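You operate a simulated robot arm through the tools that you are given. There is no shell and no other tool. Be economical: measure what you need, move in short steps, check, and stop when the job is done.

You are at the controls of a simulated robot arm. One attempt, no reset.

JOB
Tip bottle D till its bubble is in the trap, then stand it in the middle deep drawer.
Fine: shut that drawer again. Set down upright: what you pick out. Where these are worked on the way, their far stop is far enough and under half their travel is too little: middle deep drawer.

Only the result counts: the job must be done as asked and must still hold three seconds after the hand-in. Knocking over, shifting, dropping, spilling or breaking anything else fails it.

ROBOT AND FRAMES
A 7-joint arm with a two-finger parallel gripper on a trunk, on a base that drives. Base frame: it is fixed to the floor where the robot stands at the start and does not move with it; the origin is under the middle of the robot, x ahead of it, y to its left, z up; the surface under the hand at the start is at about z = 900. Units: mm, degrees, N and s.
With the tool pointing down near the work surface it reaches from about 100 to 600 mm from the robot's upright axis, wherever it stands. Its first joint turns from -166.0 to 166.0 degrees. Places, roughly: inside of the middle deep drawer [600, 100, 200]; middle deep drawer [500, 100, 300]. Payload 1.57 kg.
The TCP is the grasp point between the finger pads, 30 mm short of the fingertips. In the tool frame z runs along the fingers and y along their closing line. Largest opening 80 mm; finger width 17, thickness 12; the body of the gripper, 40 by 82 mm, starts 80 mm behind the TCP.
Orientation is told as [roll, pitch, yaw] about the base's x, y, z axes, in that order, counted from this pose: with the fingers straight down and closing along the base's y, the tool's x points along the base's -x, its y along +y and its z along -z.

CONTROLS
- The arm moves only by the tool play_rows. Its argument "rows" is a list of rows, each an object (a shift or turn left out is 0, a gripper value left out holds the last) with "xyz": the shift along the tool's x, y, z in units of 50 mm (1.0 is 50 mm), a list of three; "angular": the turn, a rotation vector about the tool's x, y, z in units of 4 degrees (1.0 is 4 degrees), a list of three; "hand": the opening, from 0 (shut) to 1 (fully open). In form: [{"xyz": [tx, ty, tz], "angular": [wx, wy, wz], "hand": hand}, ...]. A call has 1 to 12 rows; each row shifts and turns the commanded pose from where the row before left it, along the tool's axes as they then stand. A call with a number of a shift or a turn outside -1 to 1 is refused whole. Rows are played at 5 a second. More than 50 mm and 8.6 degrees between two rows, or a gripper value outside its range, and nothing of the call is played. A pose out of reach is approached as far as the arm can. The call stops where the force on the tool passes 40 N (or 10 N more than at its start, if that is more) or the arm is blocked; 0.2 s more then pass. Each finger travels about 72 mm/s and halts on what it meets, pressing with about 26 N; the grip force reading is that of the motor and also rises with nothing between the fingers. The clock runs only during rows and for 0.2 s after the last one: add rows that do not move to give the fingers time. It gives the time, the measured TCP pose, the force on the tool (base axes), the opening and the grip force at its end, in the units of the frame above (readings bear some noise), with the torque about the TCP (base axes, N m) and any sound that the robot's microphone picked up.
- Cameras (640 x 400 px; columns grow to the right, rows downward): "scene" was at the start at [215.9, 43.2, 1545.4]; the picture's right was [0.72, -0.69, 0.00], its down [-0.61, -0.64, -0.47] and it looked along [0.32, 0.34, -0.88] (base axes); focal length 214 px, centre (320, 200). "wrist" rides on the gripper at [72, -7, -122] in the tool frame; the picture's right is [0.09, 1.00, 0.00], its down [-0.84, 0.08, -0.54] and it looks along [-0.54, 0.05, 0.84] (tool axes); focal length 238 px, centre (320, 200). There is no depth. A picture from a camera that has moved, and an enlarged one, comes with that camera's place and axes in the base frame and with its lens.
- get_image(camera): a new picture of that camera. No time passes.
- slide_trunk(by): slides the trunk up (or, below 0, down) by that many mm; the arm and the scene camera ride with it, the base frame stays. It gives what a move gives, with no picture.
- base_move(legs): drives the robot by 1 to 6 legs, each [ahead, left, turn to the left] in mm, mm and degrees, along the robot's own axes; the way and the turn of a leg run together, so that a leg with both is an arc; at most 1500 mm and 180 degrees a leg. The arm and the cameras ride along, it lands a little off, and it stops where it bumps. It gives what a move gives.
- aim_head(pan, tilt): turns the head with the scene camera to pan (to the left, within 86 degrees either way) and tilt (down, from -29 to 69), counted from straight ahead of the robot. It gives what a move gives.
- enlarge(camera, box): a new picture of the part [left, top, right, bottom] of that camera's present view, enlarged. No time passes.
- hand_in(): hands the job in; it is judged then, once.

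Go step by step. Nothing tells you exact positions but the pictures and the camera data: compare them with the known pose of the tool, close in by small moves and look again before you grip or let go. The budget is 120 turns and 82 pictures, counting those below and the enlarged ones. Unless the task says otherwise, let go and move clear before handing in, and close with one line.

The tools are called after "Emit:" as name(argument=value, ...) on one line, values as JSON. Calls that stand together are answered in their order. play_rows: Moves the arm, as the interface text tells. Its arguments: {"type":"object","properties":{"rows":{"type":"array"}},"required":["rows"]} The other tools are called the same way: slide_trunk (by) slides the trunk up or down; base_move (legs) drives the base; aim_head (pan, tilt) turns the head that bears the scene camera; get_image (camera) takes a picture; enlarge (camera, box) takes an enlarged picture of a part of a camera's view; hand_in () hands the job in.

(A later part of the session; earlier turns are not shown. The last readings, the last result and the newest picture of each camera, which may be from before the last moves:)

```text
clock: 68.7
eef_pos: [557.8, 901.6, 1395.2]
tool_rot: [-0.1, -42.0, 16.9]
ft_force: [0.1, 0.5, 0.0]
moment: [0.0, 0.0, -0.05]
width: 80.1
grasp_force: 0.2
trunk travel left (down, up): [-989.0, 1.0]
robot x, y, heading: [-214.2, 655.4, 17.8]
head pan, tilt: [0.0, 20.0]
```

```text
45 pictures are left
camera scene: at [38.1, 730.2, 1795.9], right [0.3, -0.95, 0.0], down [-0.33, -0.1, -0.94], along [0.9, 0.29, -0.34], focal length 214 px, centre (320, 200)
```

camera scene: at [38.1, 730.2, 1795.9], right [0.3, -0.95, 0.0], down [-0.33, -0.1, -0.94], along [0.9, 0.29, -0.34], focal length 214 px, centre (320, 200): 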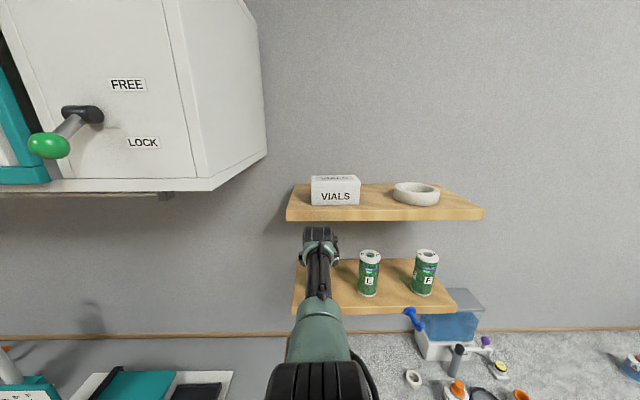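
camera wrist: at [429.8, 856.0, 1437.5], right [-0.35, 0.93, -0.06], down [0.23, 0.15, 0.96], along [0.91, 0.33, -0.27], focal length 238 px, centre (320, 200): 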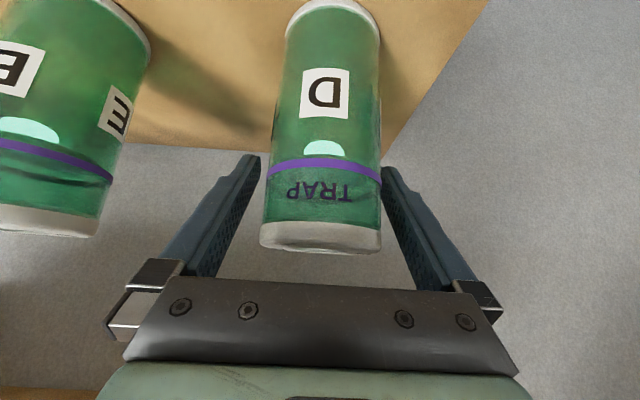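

Emit:
play_rows(rows=[{"hand": 0}, {"hand": 0}, {"hand": 0}, {"hand": 0}])

Emit:
get_image(camera="wrist")

```text
clock: 69.7
eef_pos: [558.0, 901.9, 1393.4]
tool_rot: [-0.1, -41.9, 17.0]
ft_force: [0.7, 1.9, 0.3]
moment: [-0.02, -0.03, 0.01]
width: 58.9
grasp_force: 26.0
trunk travel left (down, up): [-989.0, 1.0]
robot x, y, heading: [-213.4, 655.5, 17.6]
head pan, tilt: [0.0, 20.0]
```

```text
44 pictures are left
camera wrist: at [429.8, 856.4, 1437.1], right [-0.35, 0.93, -0.06], down [0.23, 0.15, 0.96], along [0.91, 0.33, -0.27], focal length 238 px, centre (320, 200)
```

wrist: 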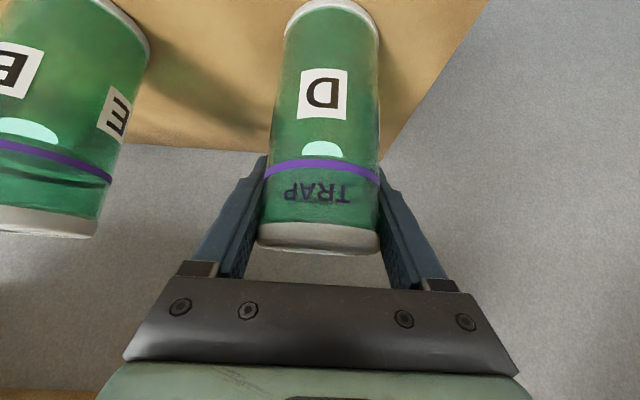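

Bottle D is held (58.9 mm). I lift it slightly and back out from the shelf.

Emit:
play_rows(rows=[{"xyz": [-0.27, 0, -0.3]}, {"xyz": [-0.13, 0, -0.15]}, {}])

Emit:
base_move(legs=[[-300, 0, 0]])

Emit:
get_image(camera="wrist")

Emit:
get_image(camera="scene")

```text
clock: 70.5
eef_pos: [559.9, 901.2, 1422.6]
tool_rot: [0.0, -41.5, 16.9]
ft_force: [-0.6, -0.6, -2.8]
moment: [0.02, -0.04, -0.01]
width: 58.5
grasp_force: 26.3
trunk travel left (down, up): [-989.0, 1.0]
robot x, y, heading: [-209.4, 654.2, 17.9]
head pan, tilt: [0.0, 20.0]
```

```text
clock: 72.5
eef_pos: [273.7, 809.4, 1420.8]
tool_rot: [0.1, -41.6, 16.8]
ft_force: [0.3, -0.3, -4.5]
moment: [0.0, -0.05, 0.0]
width: 58.5
grasp_force: 26.1
trunk travel left (down, up): [-989.0, 1.0]
robot x, y, heading: [-503.9, 562.7, 17.7]
head pan, tilt: [0.0, 20.0]
```

```text
43 pictures are left
camera wrist: at [146.3, 765.3, 1465.4], right [-0.35, 0.93, -0.06], down [0.23, 0.15, 0.96], along [0.91, 0.33, -0.27], focal length 238 px, centre (320, 200)
```

wrist: 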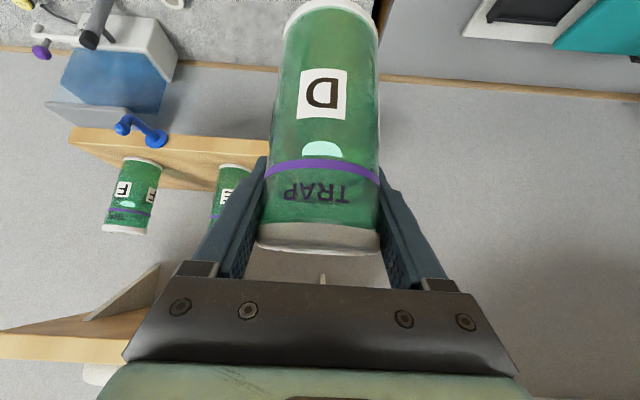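

```text
42 pictures are left
camera scene: at [-246.1, 639.5, 1795.4], right [0.3, -0.95, 0.0], down [-0.33, -0.1, -0.94], along [0.9, 0.28, -0.34], focal length 214 px, centre (320, 200)
```

scene: 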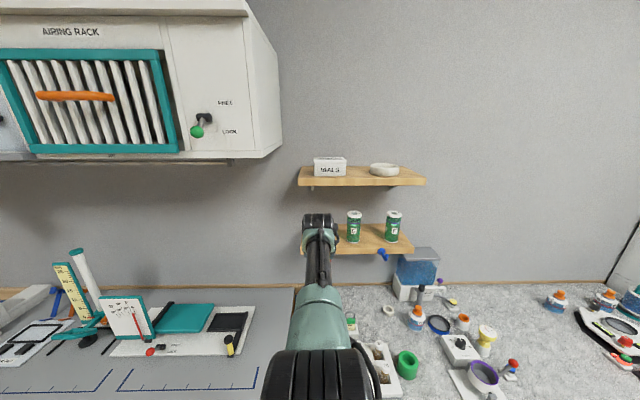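

Bottle D is out; its bubble sits just below the purple line on the front. I back off further into free space and begin tipping it top-away (front face up), watching the bubble.

Emit:
base_move(legs=[[-350, 0, 0]])

Emit:
play_rows(rows=[{"angular": [0, 1, 0]}, {"angular": [0, 1, 0]}, {"angular": [0, 1, 0]}, {"angular": [0, 1, 0]}, {"angular": [0, 1, 0]}, {"angular": [0, 1, 0]}, {"angular": [0, 1, 0]}, {"angular": [0, 1, 0]}, {"angular": [0, 1, 0]}, {"angular": [0, 1, 0]}])

Emit:
get_image(camera="wrist")

```text
clock: 74.8
eef_pos: [-60.9, 706.4, 1422.5]
tool_rot: [0.0, -41.6, 17.1]
ft_force: [-0.1, 0.1, -3.4]
moment: [0.01, -0.04, -0.02]
width: 58.5
grasp_force: 26.2
trunk travel left (down, up): [-989.0, 1.0]
robot x, y, heading: [-834.9, 456.8, 17.8]
head pan, tilt: [0.0, 20.0]
```

```text
clock: 77.0
eef_pos: [-179.7, 668.8, 1420.2]
tool_rot: [0.0, -6.6, 16.9]
ft_force: [-0.4, -1.2, -3.5]
moment: [0.04, -0.11, -0.02]
width: 58.5
grasp_force: 26.5
out of reach, approached as far as the arm can: row 1, 2, 3, 4, 5, 6, 7, 8, 9, 10
trunk travel left (down, up): [-989.0, 1.0]
robot x, y, heading: [-836.2, 456.0, 17.8]
head pan, tilt: [0.0, 20.0]
```

```text
41 pictures are left
camera wrist: at [-259.6, 636.9, 1533.2], right [-0.38, 0.93, -0.01], down [0.71, 0.3, 0.64], along [0.59, 0.23, -0.77], focal length 238 px, centre (320, 200)
```

wrist: 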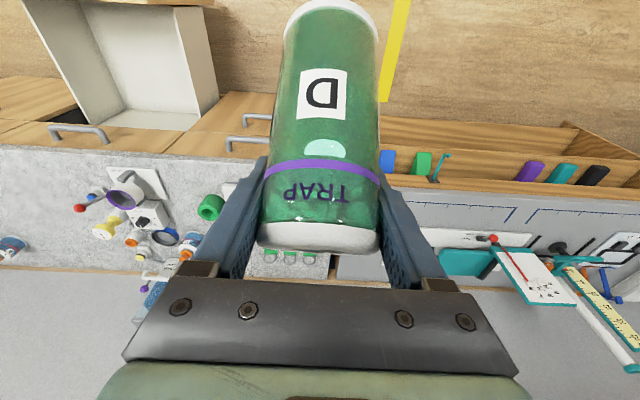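

No change yet at 35° tip. I pull the arm in for room and tip further.

Emit:
play_rows(rows=[{"xyz": [0.7, 0, 0.7]}, {"xyz": [0.7, 0, 0.7]}, {"xyz": [0.7, 0, 0.7]}, {"xyz": [0.7, 0, 0.7]}, {"xyz": [0.7, 0, 0.7]}, {"angular": [0, 1, 0]}, {"angular": [0, 1, 0]}, {"angular": [0, 1, 0]}, {"angular": [0, 1, 0]}, {"angular": [0, 1, 0]}, {"angular": [0, 1, 0]}, {"angular": [0, 1, 0]}])

Emit:
get_image(camera="wrist")

```text
clock: 79.6
eef_pos: [-325.5, 622.9, 1225.9]
tool_rot: [0.0, 21.4, 16.9]
ft_force: [0.3, -0.1, -3.9]
moment: [0.04, -0.05, 0.0]
width: 58.7
grasp_force: 26.6
trunk travel left (down, up): [-989.0, 1.0]
robot x, y, heading: [-832.2, 455.4, 17.7]
head pan, tilt: [0.0, 20.0]
```

```text
40 pictures are left
camera wrist: at [-345.7, 610.6, 1365.7], right [-0.37, 0.93, 0.03], down [0.91, 0.36, 0.2], along [0.17, 0.11, -0.98], focal length 238 px, centre (320, 200)
```

wrist: 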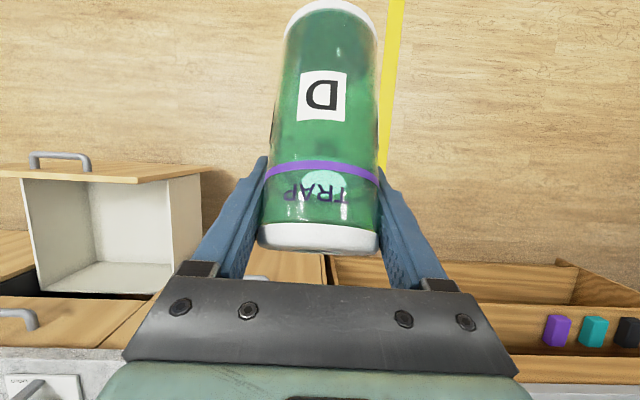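

The bubble has slipped past the purple line into the trap. I hold a moment, then bring the bottle upright again and check it stays.

Emit:
play_rows(rows=[{}, {}, {}, {}, {"angular": [0, -1, 0]}, {"angular": [0, -1, 0]}, {"angular": [0, -1, 0]}, {"angular": [0, -1, 0]}, {"angular": [0, -1, 0]}, {"angular": [0, -1, 0]}, {"angular": [0, -1, 0]}, {"angular": [0, -1, 0]}])

Emit:
play_rows(rows=[{"angular": [0, -1, 0]}, {"angular": [0, -1, 0]}, {"angular": [0, -1, 0]}, {"angular": [0, -1, 0]}, {"angular": [0, -1, 0]}, {"angular": [0, -1, 0]}, {"angular": [0, -1, 0]}, {"angular": [0, -0.8, 0]}, {}, {}])

Emit:
get_image(camera="wrist")

Emit:
aim_head(pan=-50, tilt=40)

Emit:
get_image(camera="scene")

```text
clock: 82.2
eef_pos: [-326.5, 623.4, 1226.7]
tool_rot: [-0.1, -10.8, 17.0]
ft_force: [-0.8, 0.1, -3.4]
moment: [0.06, -0.08, 0.03]
width: 58.7
grasp_force: 25.7
trunk travel left (down, up): [-989.0, 1.0]
robot x, y, heading: [-834.8, 456.2, 17.8]
head pan, tilt: [0.0, 20.0]
```

```text
clock: 84.4
eef_pos: [-325.7, 622.4, 1224.9]
tool_rot: [0.0, -41.9, 17.0]
ft_force: [-0.3, -1.2, -2.9]
moment: [0.0, -0.03, -0.01]
width: 58.7
grasp_force: 25.5
trunk travel left (down, up): [-989.0, 1.0]
robot x, y, heading: [-834.1, 459.1, 17.8]
head pan, tilt: [0.0, 20.0]
```

```text
39 pictures are left
camera wrist: at [-453.2, 577.7, 1268.8], right [-0.36, 0.93, -0.06], down [0.23, 0.15, 0.96], along [0.91, 0.33, -0.27], focal length 238 px, centre (320, 200)
```

wrist: 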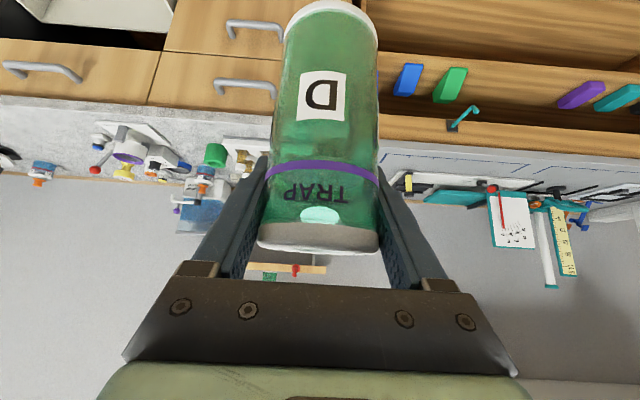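

```text
clock: 85.6
eef_pos: [-325.5, 623.8, 1225.0]
tool_rot: [0.0, -41.9, 17.0]
ft_force: [-0.3, -0.2, -3.4]
moment: [0.01, -0.02, -0.01]
width: 58.7
grasp_force: 26.0
trunk travel left (down, up): [-989.0, 1.0]
robot x, y, heading: [-835.9, 457.1, 17.6]
head pan, tilt: [-50.0, 40.0]
```

```text
38 pictures are left
camera scene: at [-598.4, 459.6, 1764.4], right [-0.53, -0.85, 0.0], down [-0.54, 0.34, -0.77], along [0.65, -0.41, -0.64], focal length 214 px, centre (320, 200)
```

scene: 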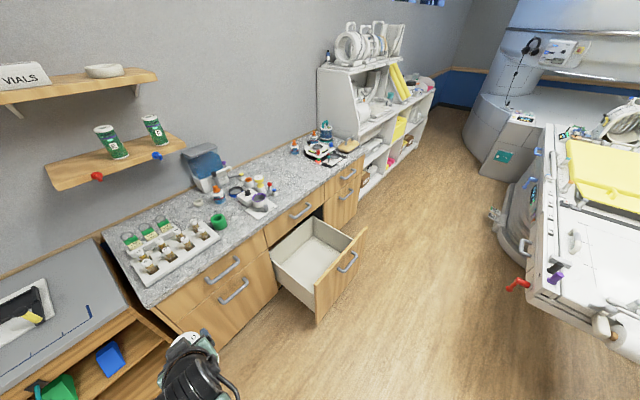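

The bubble is at the very top, safely in the trap. Now I measure the drawer from this side view.

Emit:
enlarge(camera="scene", box=[250, 190, 390, 330])

```text
2.86 times, centred on (320, 260) of scene
camera zoom: at [-598.4, 459.6, 1764.4], right [-0.53, -0.85, 0.0], down [-0.54, 0.34, -0.77], along [0.65, -0.41, -0.64], focal length 613 px, centre (320, 29)
```

zoom: 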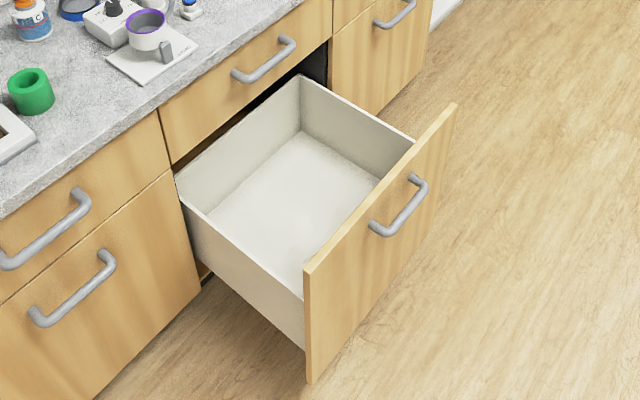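

Drawer interior: r from -145 to 345, n from 0 to about 430, floor z≈235, side walls up to z≈480 and the front panel to z≈675. I will place from the left side, over the low side wall: extend the arm, turn right 76° and drive beside the drawer.

Emit:
play_rows(rows=[{"xyz": [-0.6, 0, 0.535]}, {"xyz": [-0.6, 0, 0.535]}, {"xyz": [-0.6, 0, 0.535]}])

Emit:
base_move(legs=[[0, 0, -76.3]])

Emit:
aim_head(pan=0, tilt=45)

Emit:
get_image(camera="scene")

```text
clock: 86.4
eef_pos: [-208.5, 658.9, 1226.4]
tool_rot: [-0.1, -41.7, 17.1]
ft_force: [-0.1, -0.8, -3.9]
moment: [0.02, -0.05, -0.01]
width: 58.3
grasp_force: 26.1
trunk travel left (down, up): [-989.0, 1.0]
robot x, y, heading: [-835.1, 456.0, 17.9]
head pan, tilt: [-50.0, 40.0]
```

```text
clock: 90.0
eef_pos: [-486.2, -100.8, 1226.0]
tool_rot: [0.0, -41.9, -59.1]
ft_force: [0.0, 0.4, -3.6]
moment: [-0.03, -0.01, 0.02]
width: 58.4
grasp_force: 26.5
trunk travel left (down, up): [-989.0, 1.0]
robot x, y, heading: [-833.0, 455.2, -58.3]
head pan, tilt: [-50.0, 40.0]
```

```text
clock: 91.2
eef_pos: [-487.0, -100.8, 1226.4]
tool_rot: [0.0, -41.9, -59.1]
ft_force: [-0.3, 0.1, -3.5]
moment: [0.0, -0.04, -0.01]
width: 58.7
grasp_force: 26.1
trunk travel left (down, up): [-989.0, 1.0]
robot x, y, heading: [-836.8, 458.3, -58.0]
head pan, tilt: [0.0, 45.0]
```

```text
36 pictures are left
camera scene: at [-700.3, 238.4, 1757.1], right [-0.85, -0.53, 0.0], down [-0.37, 0.6, -0.71], along [0.37, -0.6, -0.71], focal length 214 px, centre (320, 200)
```

scene: 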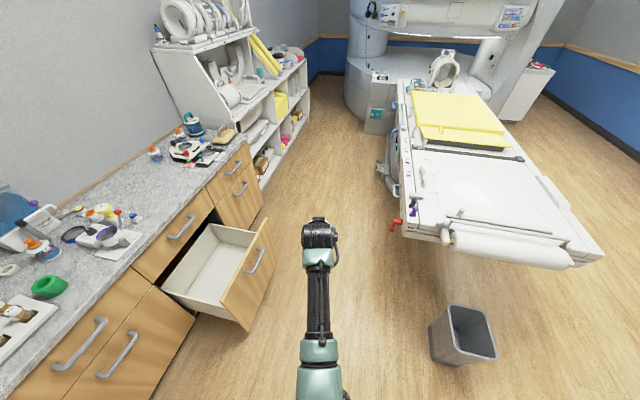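

Emit:
base_move(legs=[[240, 400, 0]])

Emit:
get_image(camera="scene")

```text
clock: 94.0
eef_pos: [-28.6, -99.7, 1226.4]
tool_rot: [0.1, -41.9, -59.5]
ft_force: [0.1, 0.6, -3.5]
moment: [-0.03, -0.03, 0.01]
width: 58.6
grasp_force: 26.1
trunk travel left (down, up): [-989.0, 1.0]
robot x, y, heading: [-370.0, 455.6, -58.4]
head pan, tilt: [0.0, 45.0]
```

```text
35 pictures are left
camera scene: at [-239.1, 240.8, 1757.2], right [-0.85, -0.52, 0.0], down [-0.37, 0.6, -0.71], along [0.37, -0.6, -0.71], focal length 214 px, centre (320, 200)
```

scene: 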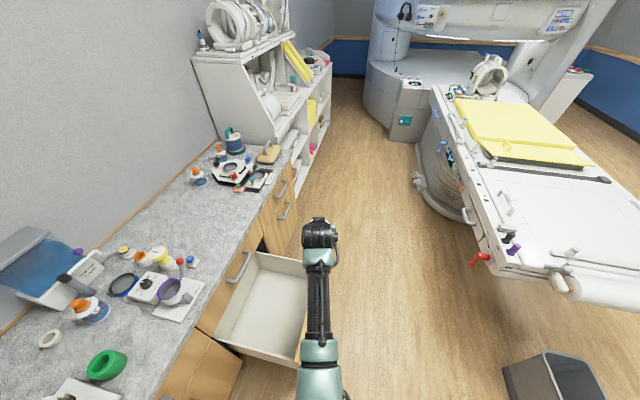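

Emit:
base_move(legs=[[97, 199, 0]])

Emit:
get_image(camera="scene")

Emit:
get_image(camera="wrist")

```text
clock: 95.7
eef_pos: [188.4, -79.5, 1226.9]
tool_rot: [0.1, -41.9, -59.5]
ft_force: [-0.1, -1.0, -2.9]
moment: [0.0, -0.03, -0.03]
width: 58.3
grasp_force: 26.4
trunk travel left (down, up): [-989.0, 1.0]
robot x, y, heading: [-154.0, 481.7, -58.6]
head pan, tilt: [0.0, 45.0]
```

```text
34 pictures are left
camera scene: at [-21.2, 260.4, 1757.2], right [-0.85, -0.52, 0.0], down [-0.37, 0.6, -0.71], along [0.37, -0.6, -0.71], focal length 214 px, centre (320, 200)
```

scene: 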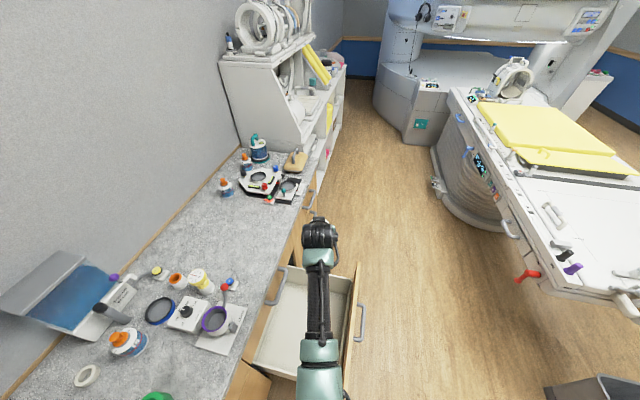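

```text
33 pictures are left
camera wrist: at [114.8, 33.1, 1269.6], right [0.82, 0.56, -0.06], down [0.2, -0.19, 0.96], along [0.53, -0.8, -0.27], focal length 238 px, centre (320, 200)
```

wrist: 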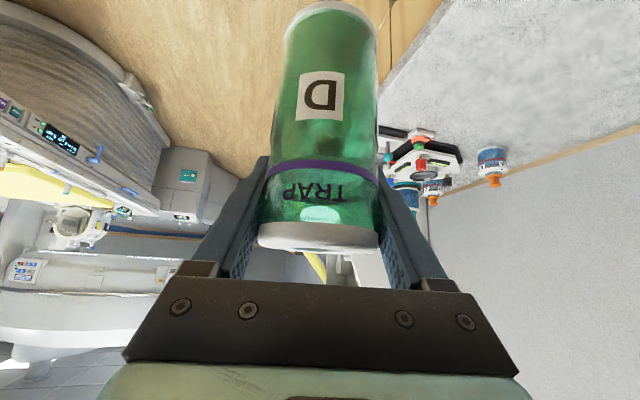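

Position over the drawer is right (n≈156, r≈132). I lower in stages, watching.

Emit:
slide_trunk(by=-400)

Emit:
slide_trunk(by=-200)

Emit:
get_image(camera="scene")

Emit:
get_image(camera="wrist")

```text
clock: 99.5
eef_pos: [190.4, -79.1, 826.2]
tool_rot: [0.0, -41.8, -59.6]
ft_force: [-0.2, 0.4, -2.7]
moment: [-0.05, -0.02, 0.01]
width: 58.6
grasp_force: 25.8
trunk travel left (down, up): [-589.0, 401.0]
robot x, y, heading: [-152.2, 479.5, -58.7]
head pan, tilt: [0.0, 45.0]
```

```text
clock: 101.7
eef_pos: [190.1, -81.0, 626.9]
tool_rot: [0.1, -41.8, -59.6]
ft_force: [0.1, 0.2, -2.8]
moment: [-0.03, -0.02, -0.01]
width: 58.3
grasp_force: 25.7
trunk travel left (down, up): [-389.0, 601.0]
robot x, y, heading: [-152.8, 479.0, -58.4]
head pan, tilt: [0.0, 45.0]
```

```text
32 pictures are left
camera scene: at [-20.2, 260.7, 1157.2], right [-0.85, -0.52, 0.0], down [-0.37, 0.6, -0.71], along [0.37, -0.6, -0.71], focal length 214 px, centre (320, 200)
```

scene: 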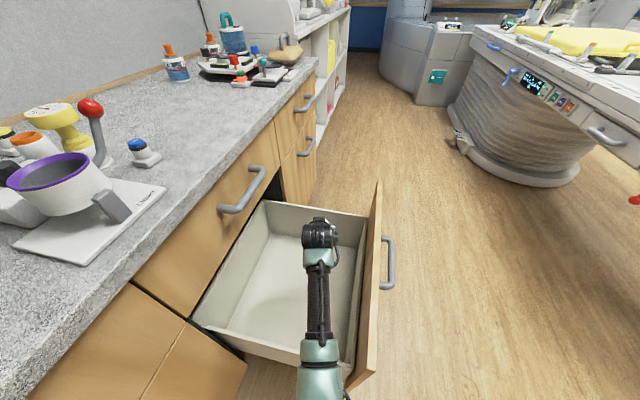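

```text
31 pictures are left
camera wrist: at [115.4, 33.3, 669.5], right [0.82, 0.56, -0.06], down [0.2, -0.19, 0.96], along [0.53, -0.8, -0.27], focal length 238 px, centre (320, 200)
```

wrist: 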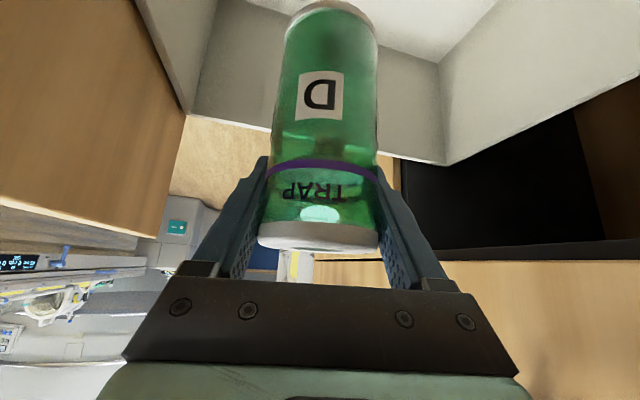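

Before lowering further I check where the elbow and forearm run relative to the drawer walls.

Emit:
aim_head(pan=0, tilt=69)

Emit:
get_image(camera="scene")

```text
clock: 102.6
eef_pos: [191.0, -79.7, 625.8]
tool_rot: [0.0, -41.8, -59.5]
ft_force: [-0.5, -0.2, -3.9]
moment: [-0.06, 0.0, -0.03]
width: 58.3
grasp_force: 26.0
trunk travel left (down, up): [-389.0, 601.0]
robot x, y, heading: [-151.9, 477.2, -58.7]
head pan, tilt: [0.0, 68.8]
```

```text
30 pictures are left
camera scene: at [-33.4, 282.3, 1128.3], right [-0.85, -0.52, 0.0], down [-0.49, 0.8, -0.36], along [0.19, -0.31, -0.93], focal length 214 px, centre (320, 200)
```

scene: 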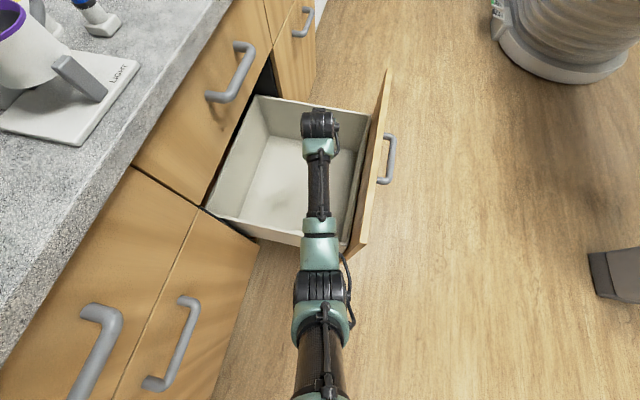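

The forearm runs only about 100 mm above the TCP, so it would foul the drawer's side wall in this grasp. I will back out, set the bottle upright on the clear left table, and regrip it from above with the tool vertical.

Emit:
slide_trunk(by=400)

Emit:
slide_trunk(by=200)

Emit:
base_move(legs=[[0, -450, 0], [0, 0, 76], [0, 520, 0]])

Emit:
aim_head(pan=0, tilt=45)

Emit:
get_image(camera="scene")

```text
clock: 106.4
eef_pos: [190.6, -80.0, 1024.3]
tool_rot: [0.0, -41.7, -59.5]
ft_force: [-0.2, -0.7, -3.9]
moment: [-0.01, -0.02, 0.03]
width: 59.0
grasp_force: 25.2
trunk travel left (down, up): [-789.0, 201.0]
robot x, y, heading: [-157.1, 478.3, -58.4]
head pan, tilt: [0.0, 68.8]
```

```text
clock: 108.6
eef_pos: [190.6, -79.8, 1226.7]
tool_rot: [0.1, -41.8, -59.6]
ft_force: [0.5, -0.4, -2.9]
moment: [-0.05, -0.01, 0.01]
width: 58.3
grasp_force: 26.3
trunk travel left (down, up): [-989.0, 1.0]
robot x, y, heading: [-154.9, 479.0, -58.7]
head pan, tilt: [0.0, 68.8]
```

```text
clock: 117.2
eef_pos: [-59.7, 933.8, 1225.4]
tool_rot: [0.1, -41.8, 15.9]
ft_force: [1.0, 0.1, -4.1]
moment: [-0.03, -0.02, 0.01]
width: 58.3
grasp_force: 25.9
trunk travel left (down, up): [-989.0, 1.0]
robot x, y, heading: [-687.3, 747.1, 16.8]
head pan, tilt: [0.0, 68.8]
```

```text
clock: 118.1
eef_pos: [-60.3, 934.2, 1226.8]
tool_rot: [0.0, -41.9, 15.9]
ft_force: [0.0, -0.1, -3.8]
moment: [0.01, -0.03, 0.01]
width: 58.3
grasp_force: 26.1
trunk travel left (down, up): [-989.0, 1.0]
robot x, y, heading: [-688.5, 745.0, 16.8]
head pan, tilt: [0.0, 45.0]
```

```text
29 pictures are left
camera scene: at [-444.6, 813.0, 1757.0], right [0.29, -0.96, 0.0], down [-0.68, -0.2, -0.71], along [0.68, 0.2, -0.71], focal length 214 px, centre (320, 200)
```

scene: 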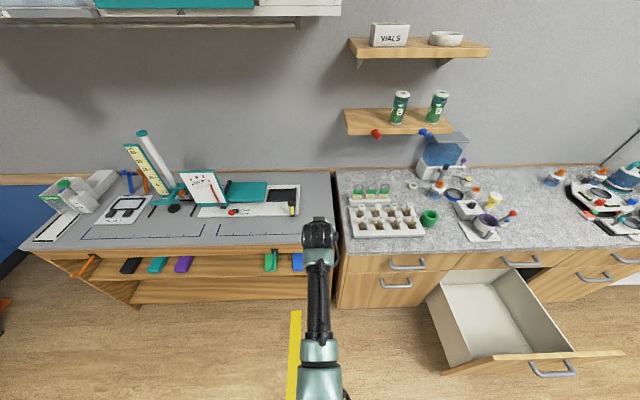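

Emit:
base_move(legs=[[215, 240, 0]])

Emit:
slide_trunk(by=-150)

Emit:
get_image(camera="scene")

Emit:
get_image(camera="wrist")

```text
clock: 120.2
eef_pos: [75.2, 1227.6, 1226.1]
tool_rot: [0.0, -41.8, 16.0]
ft_force: [-0.6, 0.1, -3.8]
moment: [-0.01, -0.02, 0.02]
width: 58.1
grasp_force: 26.1
trunk travel left (down, up): [-989.0, 1.0]
robot x, y, heading: [-550.1, 1032.0, 16.8]
head pan, tilt: [0.0, 45.0]
```

```text
clock: 122.0
eef_pos: [74.4, 1226.9, 1076.9]
tool_rot: [0.0, -41.8, 16.0]
ft_force: [0.6, -0.2, -4.2]
moment: [0.03, -0.01, 0.0]
width: 58.2
grasp_force: 25.7
trunk travel left (down, up): [-839.0, 151.0]
robot x, y, heading: [-551.6, 1036.5, 17.0]
head pan, tilt: [0.0, 45.0]
```

```text
28 pictures are left
camera scene: at [-309.5, 1105.1, 1607.1], right [0.29, -0.96, 0.0], down [-0.68, -0.2, -0.71], along [0.68, 0.2, -0.71], focal length 214 px, centre (320, 200)
```

scene: 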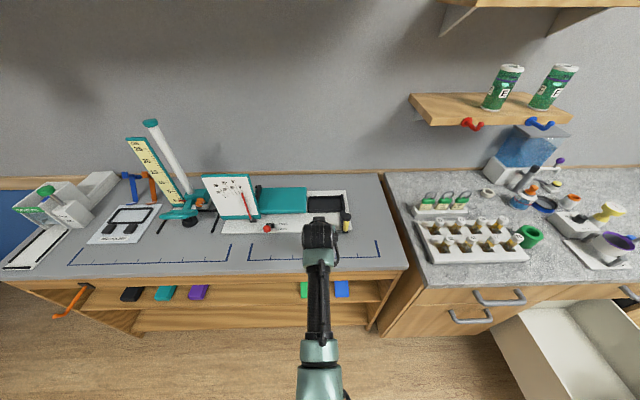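

```text
27 pictures are left
camera wrist: at [-53.5, 1183.7, 1119.4], right [-0.34, 0.94, -0.06], down [0.23, 0.15, 0.96], along [0.91, 0.31, -0.27], focal length 238 px, centre (320, 200)
```

wrist: 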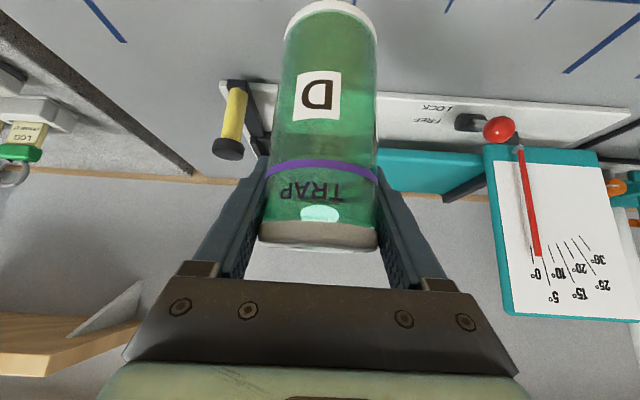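

The spot below the bottle is clear (n≈439). I lower it gently toward the table.

Emit:
slide_trunk(by=-68)

Emit:
play_rows(rows=[{"xyz": [0.053, 0, 0.06]}, {}])

Emit:
play_rows(rows=[{"xyz": [0.053, 0, 0.06]}, {}])

Emit:
play_rows(rows=[{"xyz": [0.053, 0, 0.06]}, {}])

Emit:
get_image(camera="scene")

```text
clock: 123.0
eef_pos: [74.4, 1226.8, 1007.9]
tool_rot: [0.1, -41.8, 15.9]
ft_force: [-0.3, -0.2, -4.4]
moment: [0.0, -0.05, 0.0]
width: 58.0
grasp_force: 25.7
trunk travel left (down, up): [-771.0, 219.0]
robot x, y, heading: [-548.6, 1038.0, 16.7]
head pan, tilt: [0.0, 45.0]
```

```text
clock: 123.6
eef_pos: [74.7, 1227.8, 1003.4]
tool_rot: [-0.1, -41.8, 16.0]
ft_force: [-0.1, 0.2, -3.5]
moment: [-0.01, -0.04, 0.0]
width: 58.2
grasp_force: 25.8
trunk travel left (down, up): [-771.0, 219.0]
robot x, y, heading: [-553.9, 1035.1, 16.7]
head pan, tilt: [0.0, 45.0]
```

```text
clock: 124.2
eef_pos: [74.5, 1226.4, 999.7]
tool_rot: [0.0, -41.8, 15.8]
ft_force: [0.0, -0.8, -3.0]
moment: [0.0, -0.05, 0.02]
width: 58.0
grasp_force: 25.9
trunk travel left (down, up): [-771.0, 219.0]
robot x, y, heading: [-551.4, 1037.8, 17.0]
head pan, tilt: [0.0, 45.0]
```

```text
clock: 124.8
eef_pos: [73.9, 1226.4, 996.1]
tool_rot: [0.0, -41.8, 15.9]
ft_force: [0.0, -0.1, -3.3]
moment: [-0.03, -0.06, -0.02]
width: 58.1
grasp_force: 25.7
trunk travel left (down, up): [-771.0, 219.0]
robot x, y, heading: [-552.9, 1030.9, 16.5]
head pan, tilt: [0.0, 45.0]
```

```text
26 pictures are left
camera scene: at [-309.6, 1105.0, 1539.1], right [0.29, -0.96, 0.0], down [-0.68, -0.2, -0.71], along [0.68, 0.2, -0.71], focal length 214 px, centre (320, 200)
```

scene: 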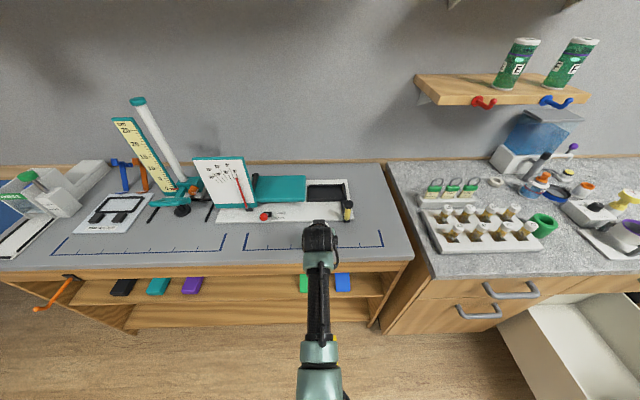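

Emit:
play_rows(rows=[{"xyz": [0.04, 0, 0.045]}, {"xyz": [0.04, 0, 0.045]}, {}])

Emit:
play_rows(rows=[{"xyz": [0.04, 0, 0.045]}, {"xyz": [0.04, 0, 0.045]}, {}])

Emit:
play_rows(rows=[{"xyz": [0.04, 0, 0.045]}, {"xyz": [0.04, 0, 0.045]}, {}])

```text
clock: 125.6
eef_pos: [74.6, 1227.7, 994.7]
tool_rot: [0.0, -42.3, 16.0]
ft_force: [-1.1, 0.6, 16.6]
moment: [-0.5, 0.29, -0.1]
width: 57.8
grasp_force: 26.2
trunk travel left (down, up): [-771.0, 219.0]
robot x, y, heading: [-554.1, 1034.8, 16.7]
head pan, tilt: [0.0, 45.0]
```

```text
clock: 126.4
eef_pos: [73.4, 1226.0, 988.1]
tool_rot: [0.1, -42.2, 16.0]
ft_force: [-1.5, -0.4, 21.0]
moment: [-0.57, -0.03, -0.19]
width: 56.9
grasp_force: 26.1
trunk travel left (down, up): [-771.0, 219.0]
robot x, y, heading: [-554.8, 1038.7, 16.7]
head pan, tilt: [0.0, 45.0]
```

```text
clock: 127.2
eef_pos: [75.0, 1227.0, 983.9]
tool_rot: [0.1, -42.5, 16.0]
ft_force: [-0.2, -2.4, 21.5]
moment: [-0.11, 0.24, -0.03]
width: 56.8
grasp_force: 26.3
trunk travel left (down, up): [-771.0, 219.0]
robot x, y, heading: [-552.7, 1035.2, 16.7]
head pan, tilt: [0.0, 45.0]
```

The bottle is standing on the table (contact force). I release and retreat along the tool axis.

Emit:
play_rows(rows=[{"hand": 1}, {"hand": 1}, {"hand": 1}, {"xyz": [0, 0, -0.5]}, {"xyz": [0, 0, -0.8]}, {"xyz": [0, 0, -1]}, {"xyz": [0, 0, -1]}, {}])

Emit:
get_image(camera="wrist")

```text
clock: 129.0
eef_pos: [-31.1, 1197.5, 1100.4]
tool_rot: [0.0, -41.8, 16.1]
ft_force: [0.4, -0.2, -0.4]
moment: [-0.02, -0.02, -0.01]
width: 80.2
grasp_force: 0.1
trunk travel left (down, up): [-771.0, 219.0]
robot x, y, heading: [-557.6, 1036.9, 17.0]
head pan, tilt: [0.0, 45.0]
```

```text
25 pictures are left
camera wrist: at [-159.1, 1154.2, 1144.4], right [-0.34, 0.94, -0.06], down [0.23, 0.15, 0.96], along [0.91, 0.31, -0.27], focal length 238 px, centre (320, 200)
```

wrist: 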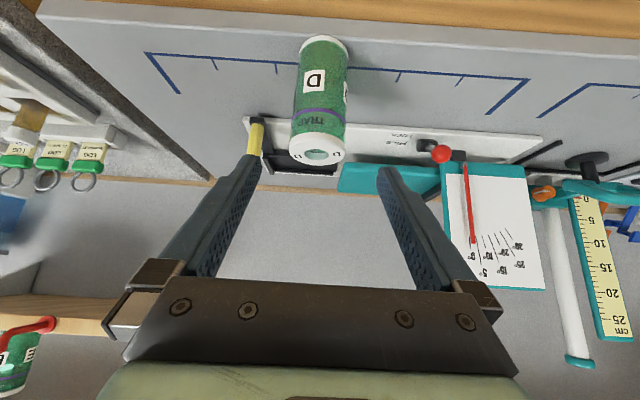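

Bottle D stands upright. I turn the tool to vertical and drive forward to bring it above the bottle.

Emit:
play_rows(rows=[{"angular": [0, 1, 0]}, {"angular": [0, 1, 0]}, {"angular": [0, 1, 0]}, {"angular": [0, 1, 0]}, {"angular": [0, 1, 0]}, {"angular": [0, 1, 0]}, {"angular": [0, 1, 0]}, {"angular": [0, 1, 0]}, {"angular": [0, 1, 0]}, {"angular": [0, 1, 0]}, {"angular": [0, 0.45, 0]}, {"xyz": [0, 0, -0.4]}])

Emit:
base_move(legs=[[70, 0, 0]])

Emit:
get_image(camera="wrist")

```text
clock: 131.6
eef_pos: [-21.1, 1189.4, 1131.2]
tool_rot: [-0.8, -4.3, 14.6]
ft_force: [0.3, -0.3, 0.4]
moment: [-0.02, 0.01, 0.0]
width: 80.3
grasp_force: 0.1
out of reach, approached as far as the arm can: row 8, 9
trunk travel left (down, up): [-771.0, 219.0]
robot x, y, heading: [-552.5, 1034.7, 16.7]
head pan, tilt: [0.0, 45.0]
```

```text
clock: 132.7
eef_pos: [47.2, 1208.6, 1130.5]
tool_rot: [-0.8, -4.5, 14.6]
ft_force: [0.4, 0.0, -0.4]
moment: [-0.02, -0.02, -0.03]
width: 80.1
grasp_force: 0.0
trunk travel left (down, up): [-771.0, 219.0]
robot x, y, heading: [-486.5, 1056.2, 16.9]
head pan, tilt: [0.0, 45.0]
```

```text
24 pictures are left
camera wrist: at [-31.0, 1184.5, 1246.7], right [-0.34, 0.94, -0.02], down [0.75, 0.28, 0.6], along [0.57, 0.19, -0.8], focal length 238 px, centre (320, 200)
```

wrist: 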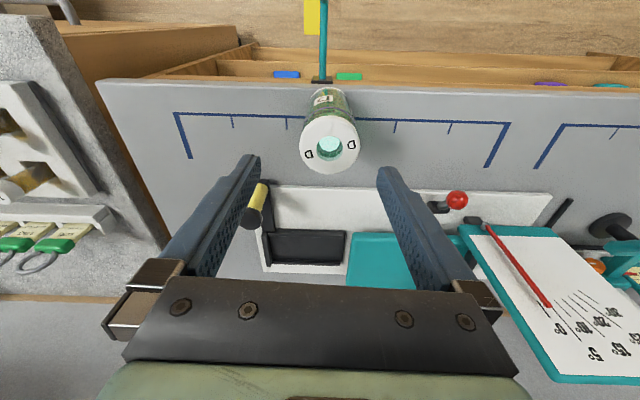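

The arm was near its reach limit, so I pull it in 100 mm, finish the vertical alignment and drive forward instead.

Emit:
play_rows(rows=[{"xyz": [1, 0, 0]}, {"xyz": [1, 0, 0]}, {"angular": [0.2, 1, 0.4]}, {}])

Emit:
base_move(legs=[[116, 11, 0]])

Emit:
get_image(camera="wrist")

```text
clock: 133.7
eef_pos: [-51.1, 1184.2, 1123.4]
tool_rot: [-1.6, -0.6, 13.0]
ft_force: [1.2, -0.3, -0.4]
moment: [0.01, -0.03, 0.01]
width: 80.1
grasp_force: 0.1
trunk travel left (down, up): [-771.0, 219.0]
robot x, y, heading: [-484.4, 1056.6, 16.8]
head pan, tilt: [0.0, 45.0]
```

```text
clock: 134.9
eef_pos: [56.9, 1228.8, 1122.4]
tool_rot: [-1.6, -0.6, 13.1]
ft_force: [-0.2, -0.6, -0.1]
moment: [0.05, 0.01, 0.02]
width: 79.8
grasp_force: 0.0
trunk travel left (down, up): [-771.0, 219.0]
robot x, y, heading: [-377.5, 1099.8, 17.2]
head pan, tilt: [0.0, 45.0]
```

```text
23 pictures are left
camera wrist: at [-13.7, 1209.2, 1244.4], right [-0.31, 0.95, -0.03], down [0.79, 0.28, 0.55], along [0.53, 0.15, -0.84], focal length 238 px, centre (320, 200)
```

wrist: 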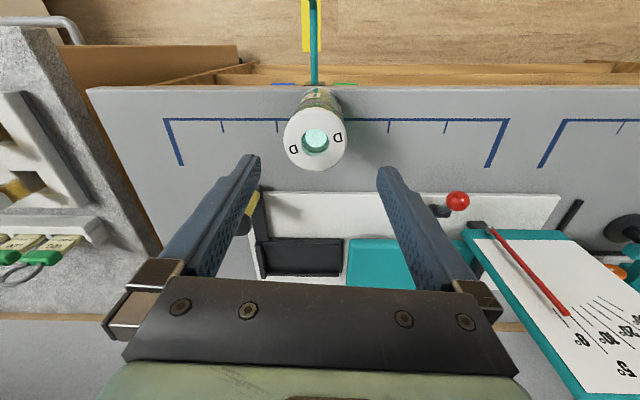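

Emit:
play_rows(rows=[{"angular": [-0.4, 0.15, -0.8]}, {"xyz": [-0.04, -0.11, 0]}, {}])

Emit:
play_rows(rows=[{"xyz": [0, 0, 0.7]}, {"xyz": [0, 0, 0.5]}, {}])

Emit:
get_image(camera="wrist")

```text
clock: 135.7
eef_pos: [59.5, 1223.8, 1123.3]
tool_rot: [0.1, 0.1, 16.1]
ft_force: [-0.1, -0.2, -0.2]
moment: [0.02, -0.01, 0.03]
width: 80.0
grasp_force: 0.0
trunk travel left (down, up): [-771.0, 219.0]
robot x, y, heading: [-374.3, 1100.1, 16.8]
head pan, tilt: [0.0, 45.0]
```

```text
clock: 136.5
eef_pos: [60.6, 1223.5, 1062.6]
tool_rot: [0.0, 0.1, 16.1]
ft_force: [-0.1, 0.0, 0.1]
moment: [-0.01, 0.02, 0.01]
width: 79.9
grasp_force: 0.0
trunk travel left (down, up): [-771.0, 219.0]
robot x, y, heading: [-377.9, 1102.1, 16.8]
head pan, tilt: [0.0, 45.0]
```

```text
22 pictures are left
camera wrist: at [-7.1, 1198.0, 1185.0], right [-0.37, 0.93, 0.0], down [0.78, 0.31, 0.54], along [0.5, 0.2, -0.84], focal length 238 px, centre (320, 200)
```

wrist: 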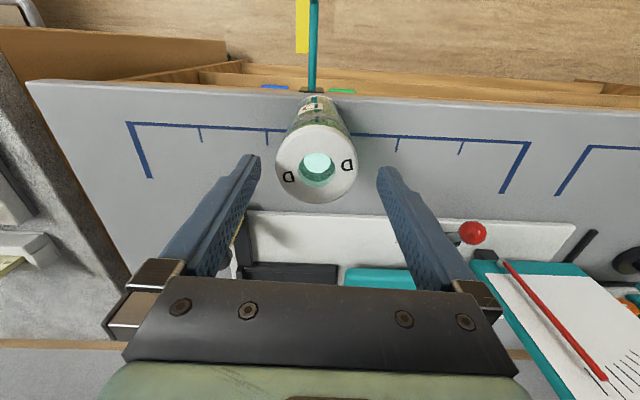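

Alignment is within a couple of millimetres. I descend to the grip height and close.

Emit:
play_rows(rows=[{"xyz": [0.03, 0, 0.6]}, {"xyz": [0, 0, 0.5]}, {"xyz": [0, 0, 0.38]}, {}])

Emit:
get_image(camera="wrist")

```text
clock: 137.5
eef_pos: [57.8, 1224.2, 987.8]
tool_rot: [0.0, 0.1, 16.2]
ft_force: [-0.2, 0.1, -0.1]
moment: [-0.01, 0.01, 0.02]
width: 79.9
grasp_force: 0.2
trunk travel left (down, up): [-771.0, 219.0]
robot x, y, heading: [-377.3, 1104.1, 16.9]
head pan, tilt: [0.0, 45.0]
```

```text
21 pictures are left
camera wrist: at [-8.8, 1197.7, 1110.7], right [-0.37, 0.93, 0.0], down [0.78, 0.31, 0.54], along [0.5, 0.2, -0.84], focal length 238 px, centre (320, 200)
```

wrist: 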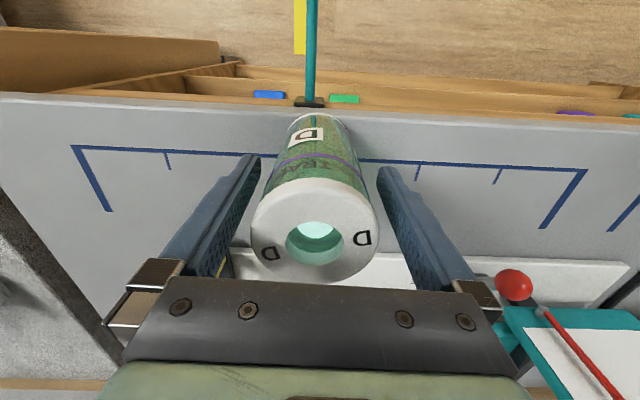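

Emit:
play_rows(rows=[{"hand": 0}, {"hand": 0}, {"hand": 0}, {"hand": 0}, {"xyz": [0, 0, -0.5]}, {"xyz": [0, 0, -0.5]}, {}])

Emit:
get_image(camera="wrist")

```text
clock: 139.1
eef_pos: [57.9, 1223.3, 1039.1]
tool_rot: [0.1, 0.3, 16.2]
ft_force: [0.2, -0.8, -3.3]
moment: [-0.03, 0.0, -0.02]
width: 57.0
grasp_force: 25.6
trunk travel left (down, up): [-771.0, 219.0]
robot x, y, heading: [-376.3, 1099.5, 16.8]
head pan, tilt: [0.0, 45.0]
```

```text
20 pictures are left
camera wrist: at [-8.2, 1197.2, 1161.5], right [-0.37, 0.93, 0.0], down [0.78, 0.31, 0.54], along [0.5, 0.2, -0.84], focal length 238 px, centre (320, 200)
```

wrist: 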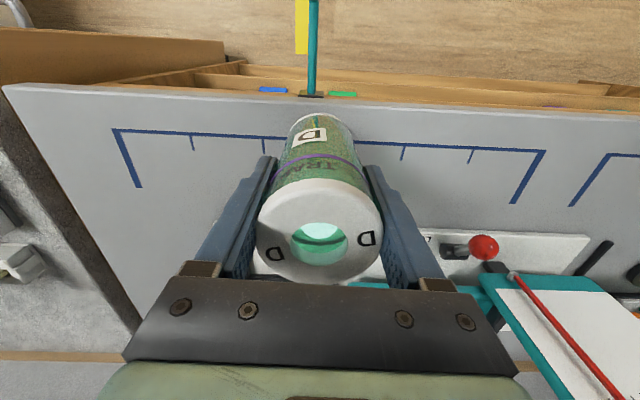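

The bottle is regripped from above, bubble still up in the trap. I raise, back away from the table, and test the arm posture (extended and reaching down below the shoulder) in free space.

Emit:
slide_trunk(by=150)

Emit:
base_move(legs=[[-480, 0, 0]])

Emit:
play_rows(rows=[{"xyz": [-0.7, 0, 0.7]}, {"xyz": [-0.7, 0, 0.7]}, {"xyz": [-0.7, 0, 0.7]}, {"xyz": [0, 0, 1]}, {"xyz": [0, 0, 1]}, {"xyz": [0, 0, 1]}, {}])

Emit:
aim_head(pan=0, tilt=60)

Emit:
get_image(camera="scene")

```text
clock: 140.8
eef_pos: [59.8, 1223.1, 1189.1]
tool_rot: [0.1, 0.2, 16.2]
ft_force: [0.0, -0.3, -3.4]
moment: [-0.03, 0.03, -0.02]
width: 57.0
grasp_force: 25.7
trunk travel left (down, up): [-921.0, 69.0]
robot x, y, heading: [-375.0, 1104.1, 16.9]
head pan, tilt: [0.0, 45.0]
```

```text
clock: 143.7
eef_pos: [-397.7, 1086.6, 1188.4]
tool_rot: [0.0, 0.2, 16.4]
ft_force: [0.5, -0.5, -3.5]
moment: [0.02, 0.03, 0.02]
width: 56.9
grasp_force: 25.8
trunk travel left (down, up): [-921.0, 69.0]
robot x, y, heading: [-834.6, 960.1, 17.3]
head pan, tilt: [0.0, 45.0]
```

```text
clock: 145.3
eef_pos: [-301.7, 1104.2, 970.6]
tool_rot: [0.1, 0.1, 16.3]
ft_force: [0.1, -0.1, -3.7]
moment: [-0.02, 0.01, -0.02]
width: 57.0
grasp_force: 26.0
out of reach, approached as far as the arm can: row 6
trunk travel left (down, up): [-921.0, 69.0]
robot x, y, heading: [-833.2, 964.0, 16.9]
head pan, tilt: [0.0, 45.0]
```

```text
clock: 146.0
eef_pos: [-302.0, 1104.3, 972.2]
tool_rot: [0.1, 0.2, 16.4]
ft_force: [1.0, -0.5, -3.6]
moment: [0.0, 0.02, -0.01]
width: 56.9
grasp_force: 26.0
trunk travel left (down, up): [-921.0, 69.0]
robot x, y, heading: [-832.3, 961.7, 17.0]
head pan, tilt: [0.0, 60.0]
```

```text
19 pictures are left
camera scene: at [-604.2, 1027.0, 1669.7], right [0.29, -0.96, 0.0], down [-0.83, -0.25, -0.5], along [0.48, 0.15, -0.87], focal length 214 px, centre (320, 200)
```

scene: 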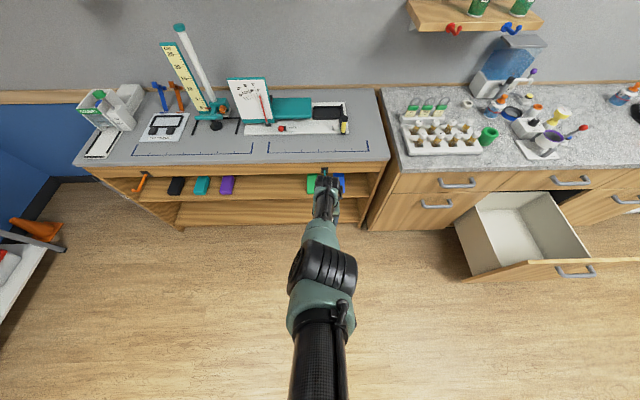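

This posture is ideal: the elbow is well up, so the forearm will clear the side wall. Now I turn right and drive to the drawer's left side again.

Emit:
base_move(legs=[[0, 0, -76], [0, 391, 0]])

Emit:
base_move(legs=[[700, 0, 0]])

Emit:
aim_head(pan=0, tilt=60)

Emit:
get_image(camera="scene")

```text
clock: 151.8
eef_pos: [-227.5, 681.6, 971.2]
tool_rot: [0.1, 0.2, -59.7]
ft_force: [-0.7, -0.3, -3.7]
moment: [0.04, 0.0, 0.01]
width: 57.0
grasp_force: 25.4
trunk travel left (down, up): [-921.0, 69.0]
robot x, y, heading: [-497.1, 1161.3, -59.2]
head pan, tilt: [0.0, 60.0]
```

```text
clock: 155.6
eef_pos: [138.5, 92.4, 972.3]
tool_rot: [0.0, 0.3, -59.1]
ft_force: [-0.1, 0.4, -3.8]
moment: [0.05, 0.02, -0.01]
width: 57.1
grasp_force: 25.9
trunk travel left (down, up): [-921.0, 69.0]
robot x, y, heading: [-139.4, 569.8, -58.0]
head pan, tilt: [0.0, 60.0]
```

```text
clock: 156.2
eef_pos: [137.8, 92.3, 970.4]
tool_rot: [-0.1, 0.2, -59.1]
ft_force: [0.3, -0.1, -3.3]
moment: [-0.01, 0.0, -0.02]
width: 57.0
grasp_force: 26.3
trunk travel left (down, up): [-921.0, 69.0]
robot x, y, heading: [-135.0, 568.0, -58.4]
head pan, tilt: [0.0, 60.0]
```

```text
18 pictures are left
camera scene: at [-8.0, 364.9, 1669.6], right [-0.85, -0.52, 0.0], down [-0.45, 0.74, -0.5], along [0.26, -0.43, -0.87], focal length 214 px, centre (320, 200)
```

scene: 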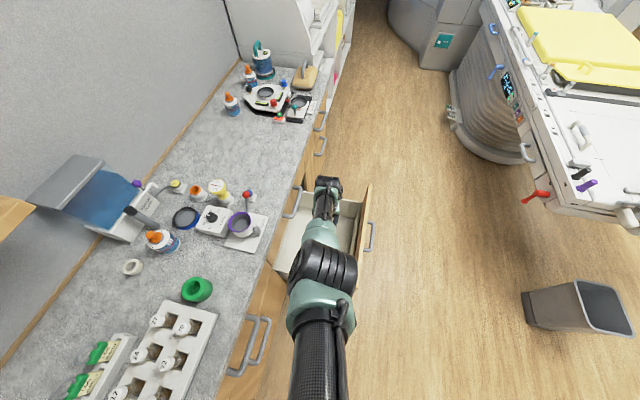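

Emit:
base_move(legs=[[118, -5, 0]])

Emit:
slide_trunk(by=-300)

Emit:
get_image(camera="scene")

Emit:
get_image(camera="wrist")

```text
clock: 157.4
eef_pos: [195.5, -8.5, 971.5]
tool_rot: [0.0, 0.2, -59.1]
ft_force: [1.4, 0.2, -3.0]
moment: [0.0, 0.04, -0.03]
width: 57.2
grasp_force: 25.8
trunk travel left (down, up): [-921.0, 69.0]
robot x, y, heading: [-76.8, 468.6, -58.1]
head pan, tilt: [0.0, 60.0]
```

```text
clock: 160.4
eef_pos: [196.5, -10.0, 671.4]
tool_rot: [-0.1, 0.2, -59.0]
ft_force: [-0.7, 0.3, -4.3]
moment: [0.03, 0.03, -0.02]
width: 56.9
grasp_force: 26.2
trunk travel left (down, up): [-621.0, 369.0]
robot x, y, heading: [-76.8, 468.7, -58.2]
head pan, tilt: [0.0, 60.0]
```

```text
17 pictures are left
camera scene: at [49.1, 262.9, 1369.7], right [-0.85, -0.52, 0.0], down [-0.45, 0.74, -0.5], along [0.26, -0.43, -0.87], focal length 214 px, centre (320, 200)
```

scene: 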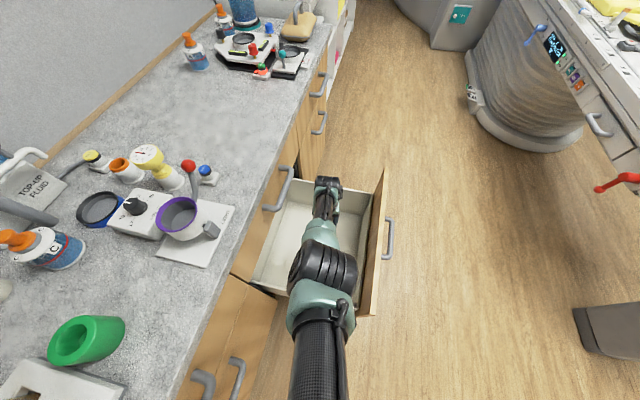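

```text
16 pictures are left
camera wrist: at [152.4, 48.5, 793.5], right [0.81, 0.59, 0.0], down [0.5, -0.68, 0.54], along [0.32, -0.43, -0.84], focal length 238 px, centre (320, 200)
```

wrist: 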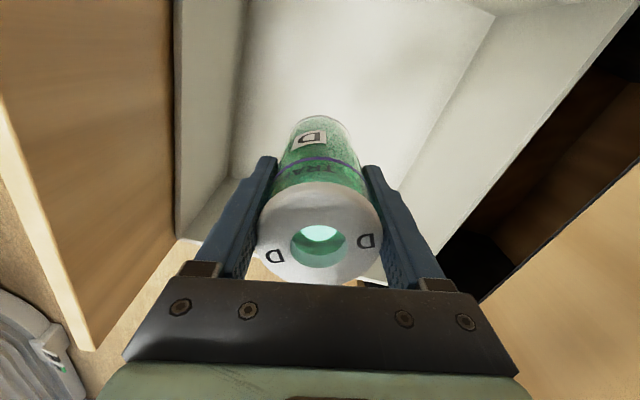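

All clear around the bottle. I lower further in steps.

Emit:
slide_trunk(by=-280)

Emit:
get_image(camera="scene")

Emit:
get_image(camera="wrist")

```text
clock: 163.3
eef_pos: [195.9, -9.7, 389.8]
tool_rot: [0.0, 0.2, -59.0]
ft_force: [-0.6, 0.8, -3.0]
moment: [0.0, -0.02, 0.01]
width: 57.0
grasp_force: 25.7
trunk travel left (down, up): [-341.0, 649.0]
robot x, y, heading: [-75.6, 467.3, -58.3]
head pan, tilt: [0.0, 60.0]
```

```text
15 pictures are left
camera scene: at [49.1, 263.0, 1089.7], right [-0.85, -0.52, 0.0], down [-0.45, 0.74, -0.5], along [0.26, -0.43, -0.87], focal length 214 px, centre (320, 200)
```

scene: 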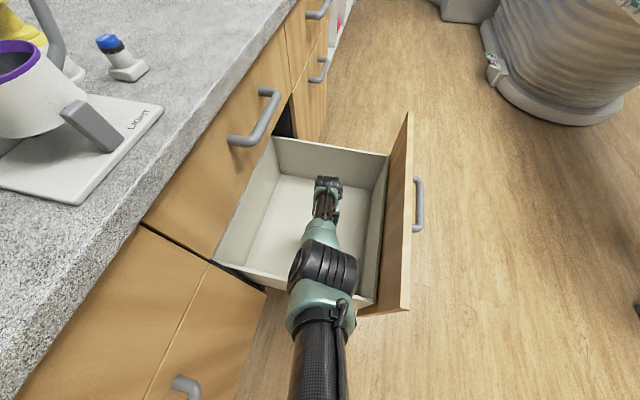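

```text
14 pictures are left
camera wrist: at [152.4, 48.6, 513.5], right [0.81, 0.59, 0.0], down [0.5, -0.68, 0.54], along [0.32, -0.43, -0.84], focal length 238 px, centre (320, 200)
```

wrist: 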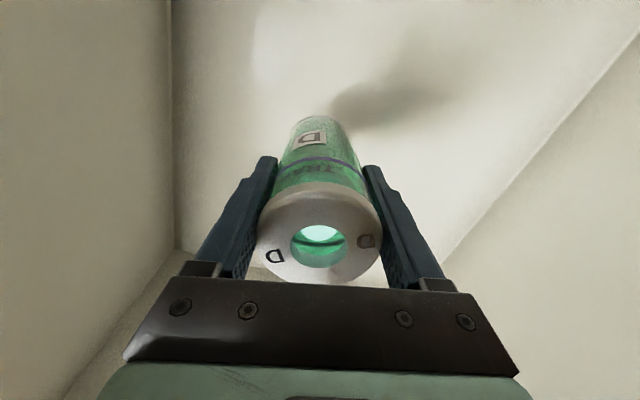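

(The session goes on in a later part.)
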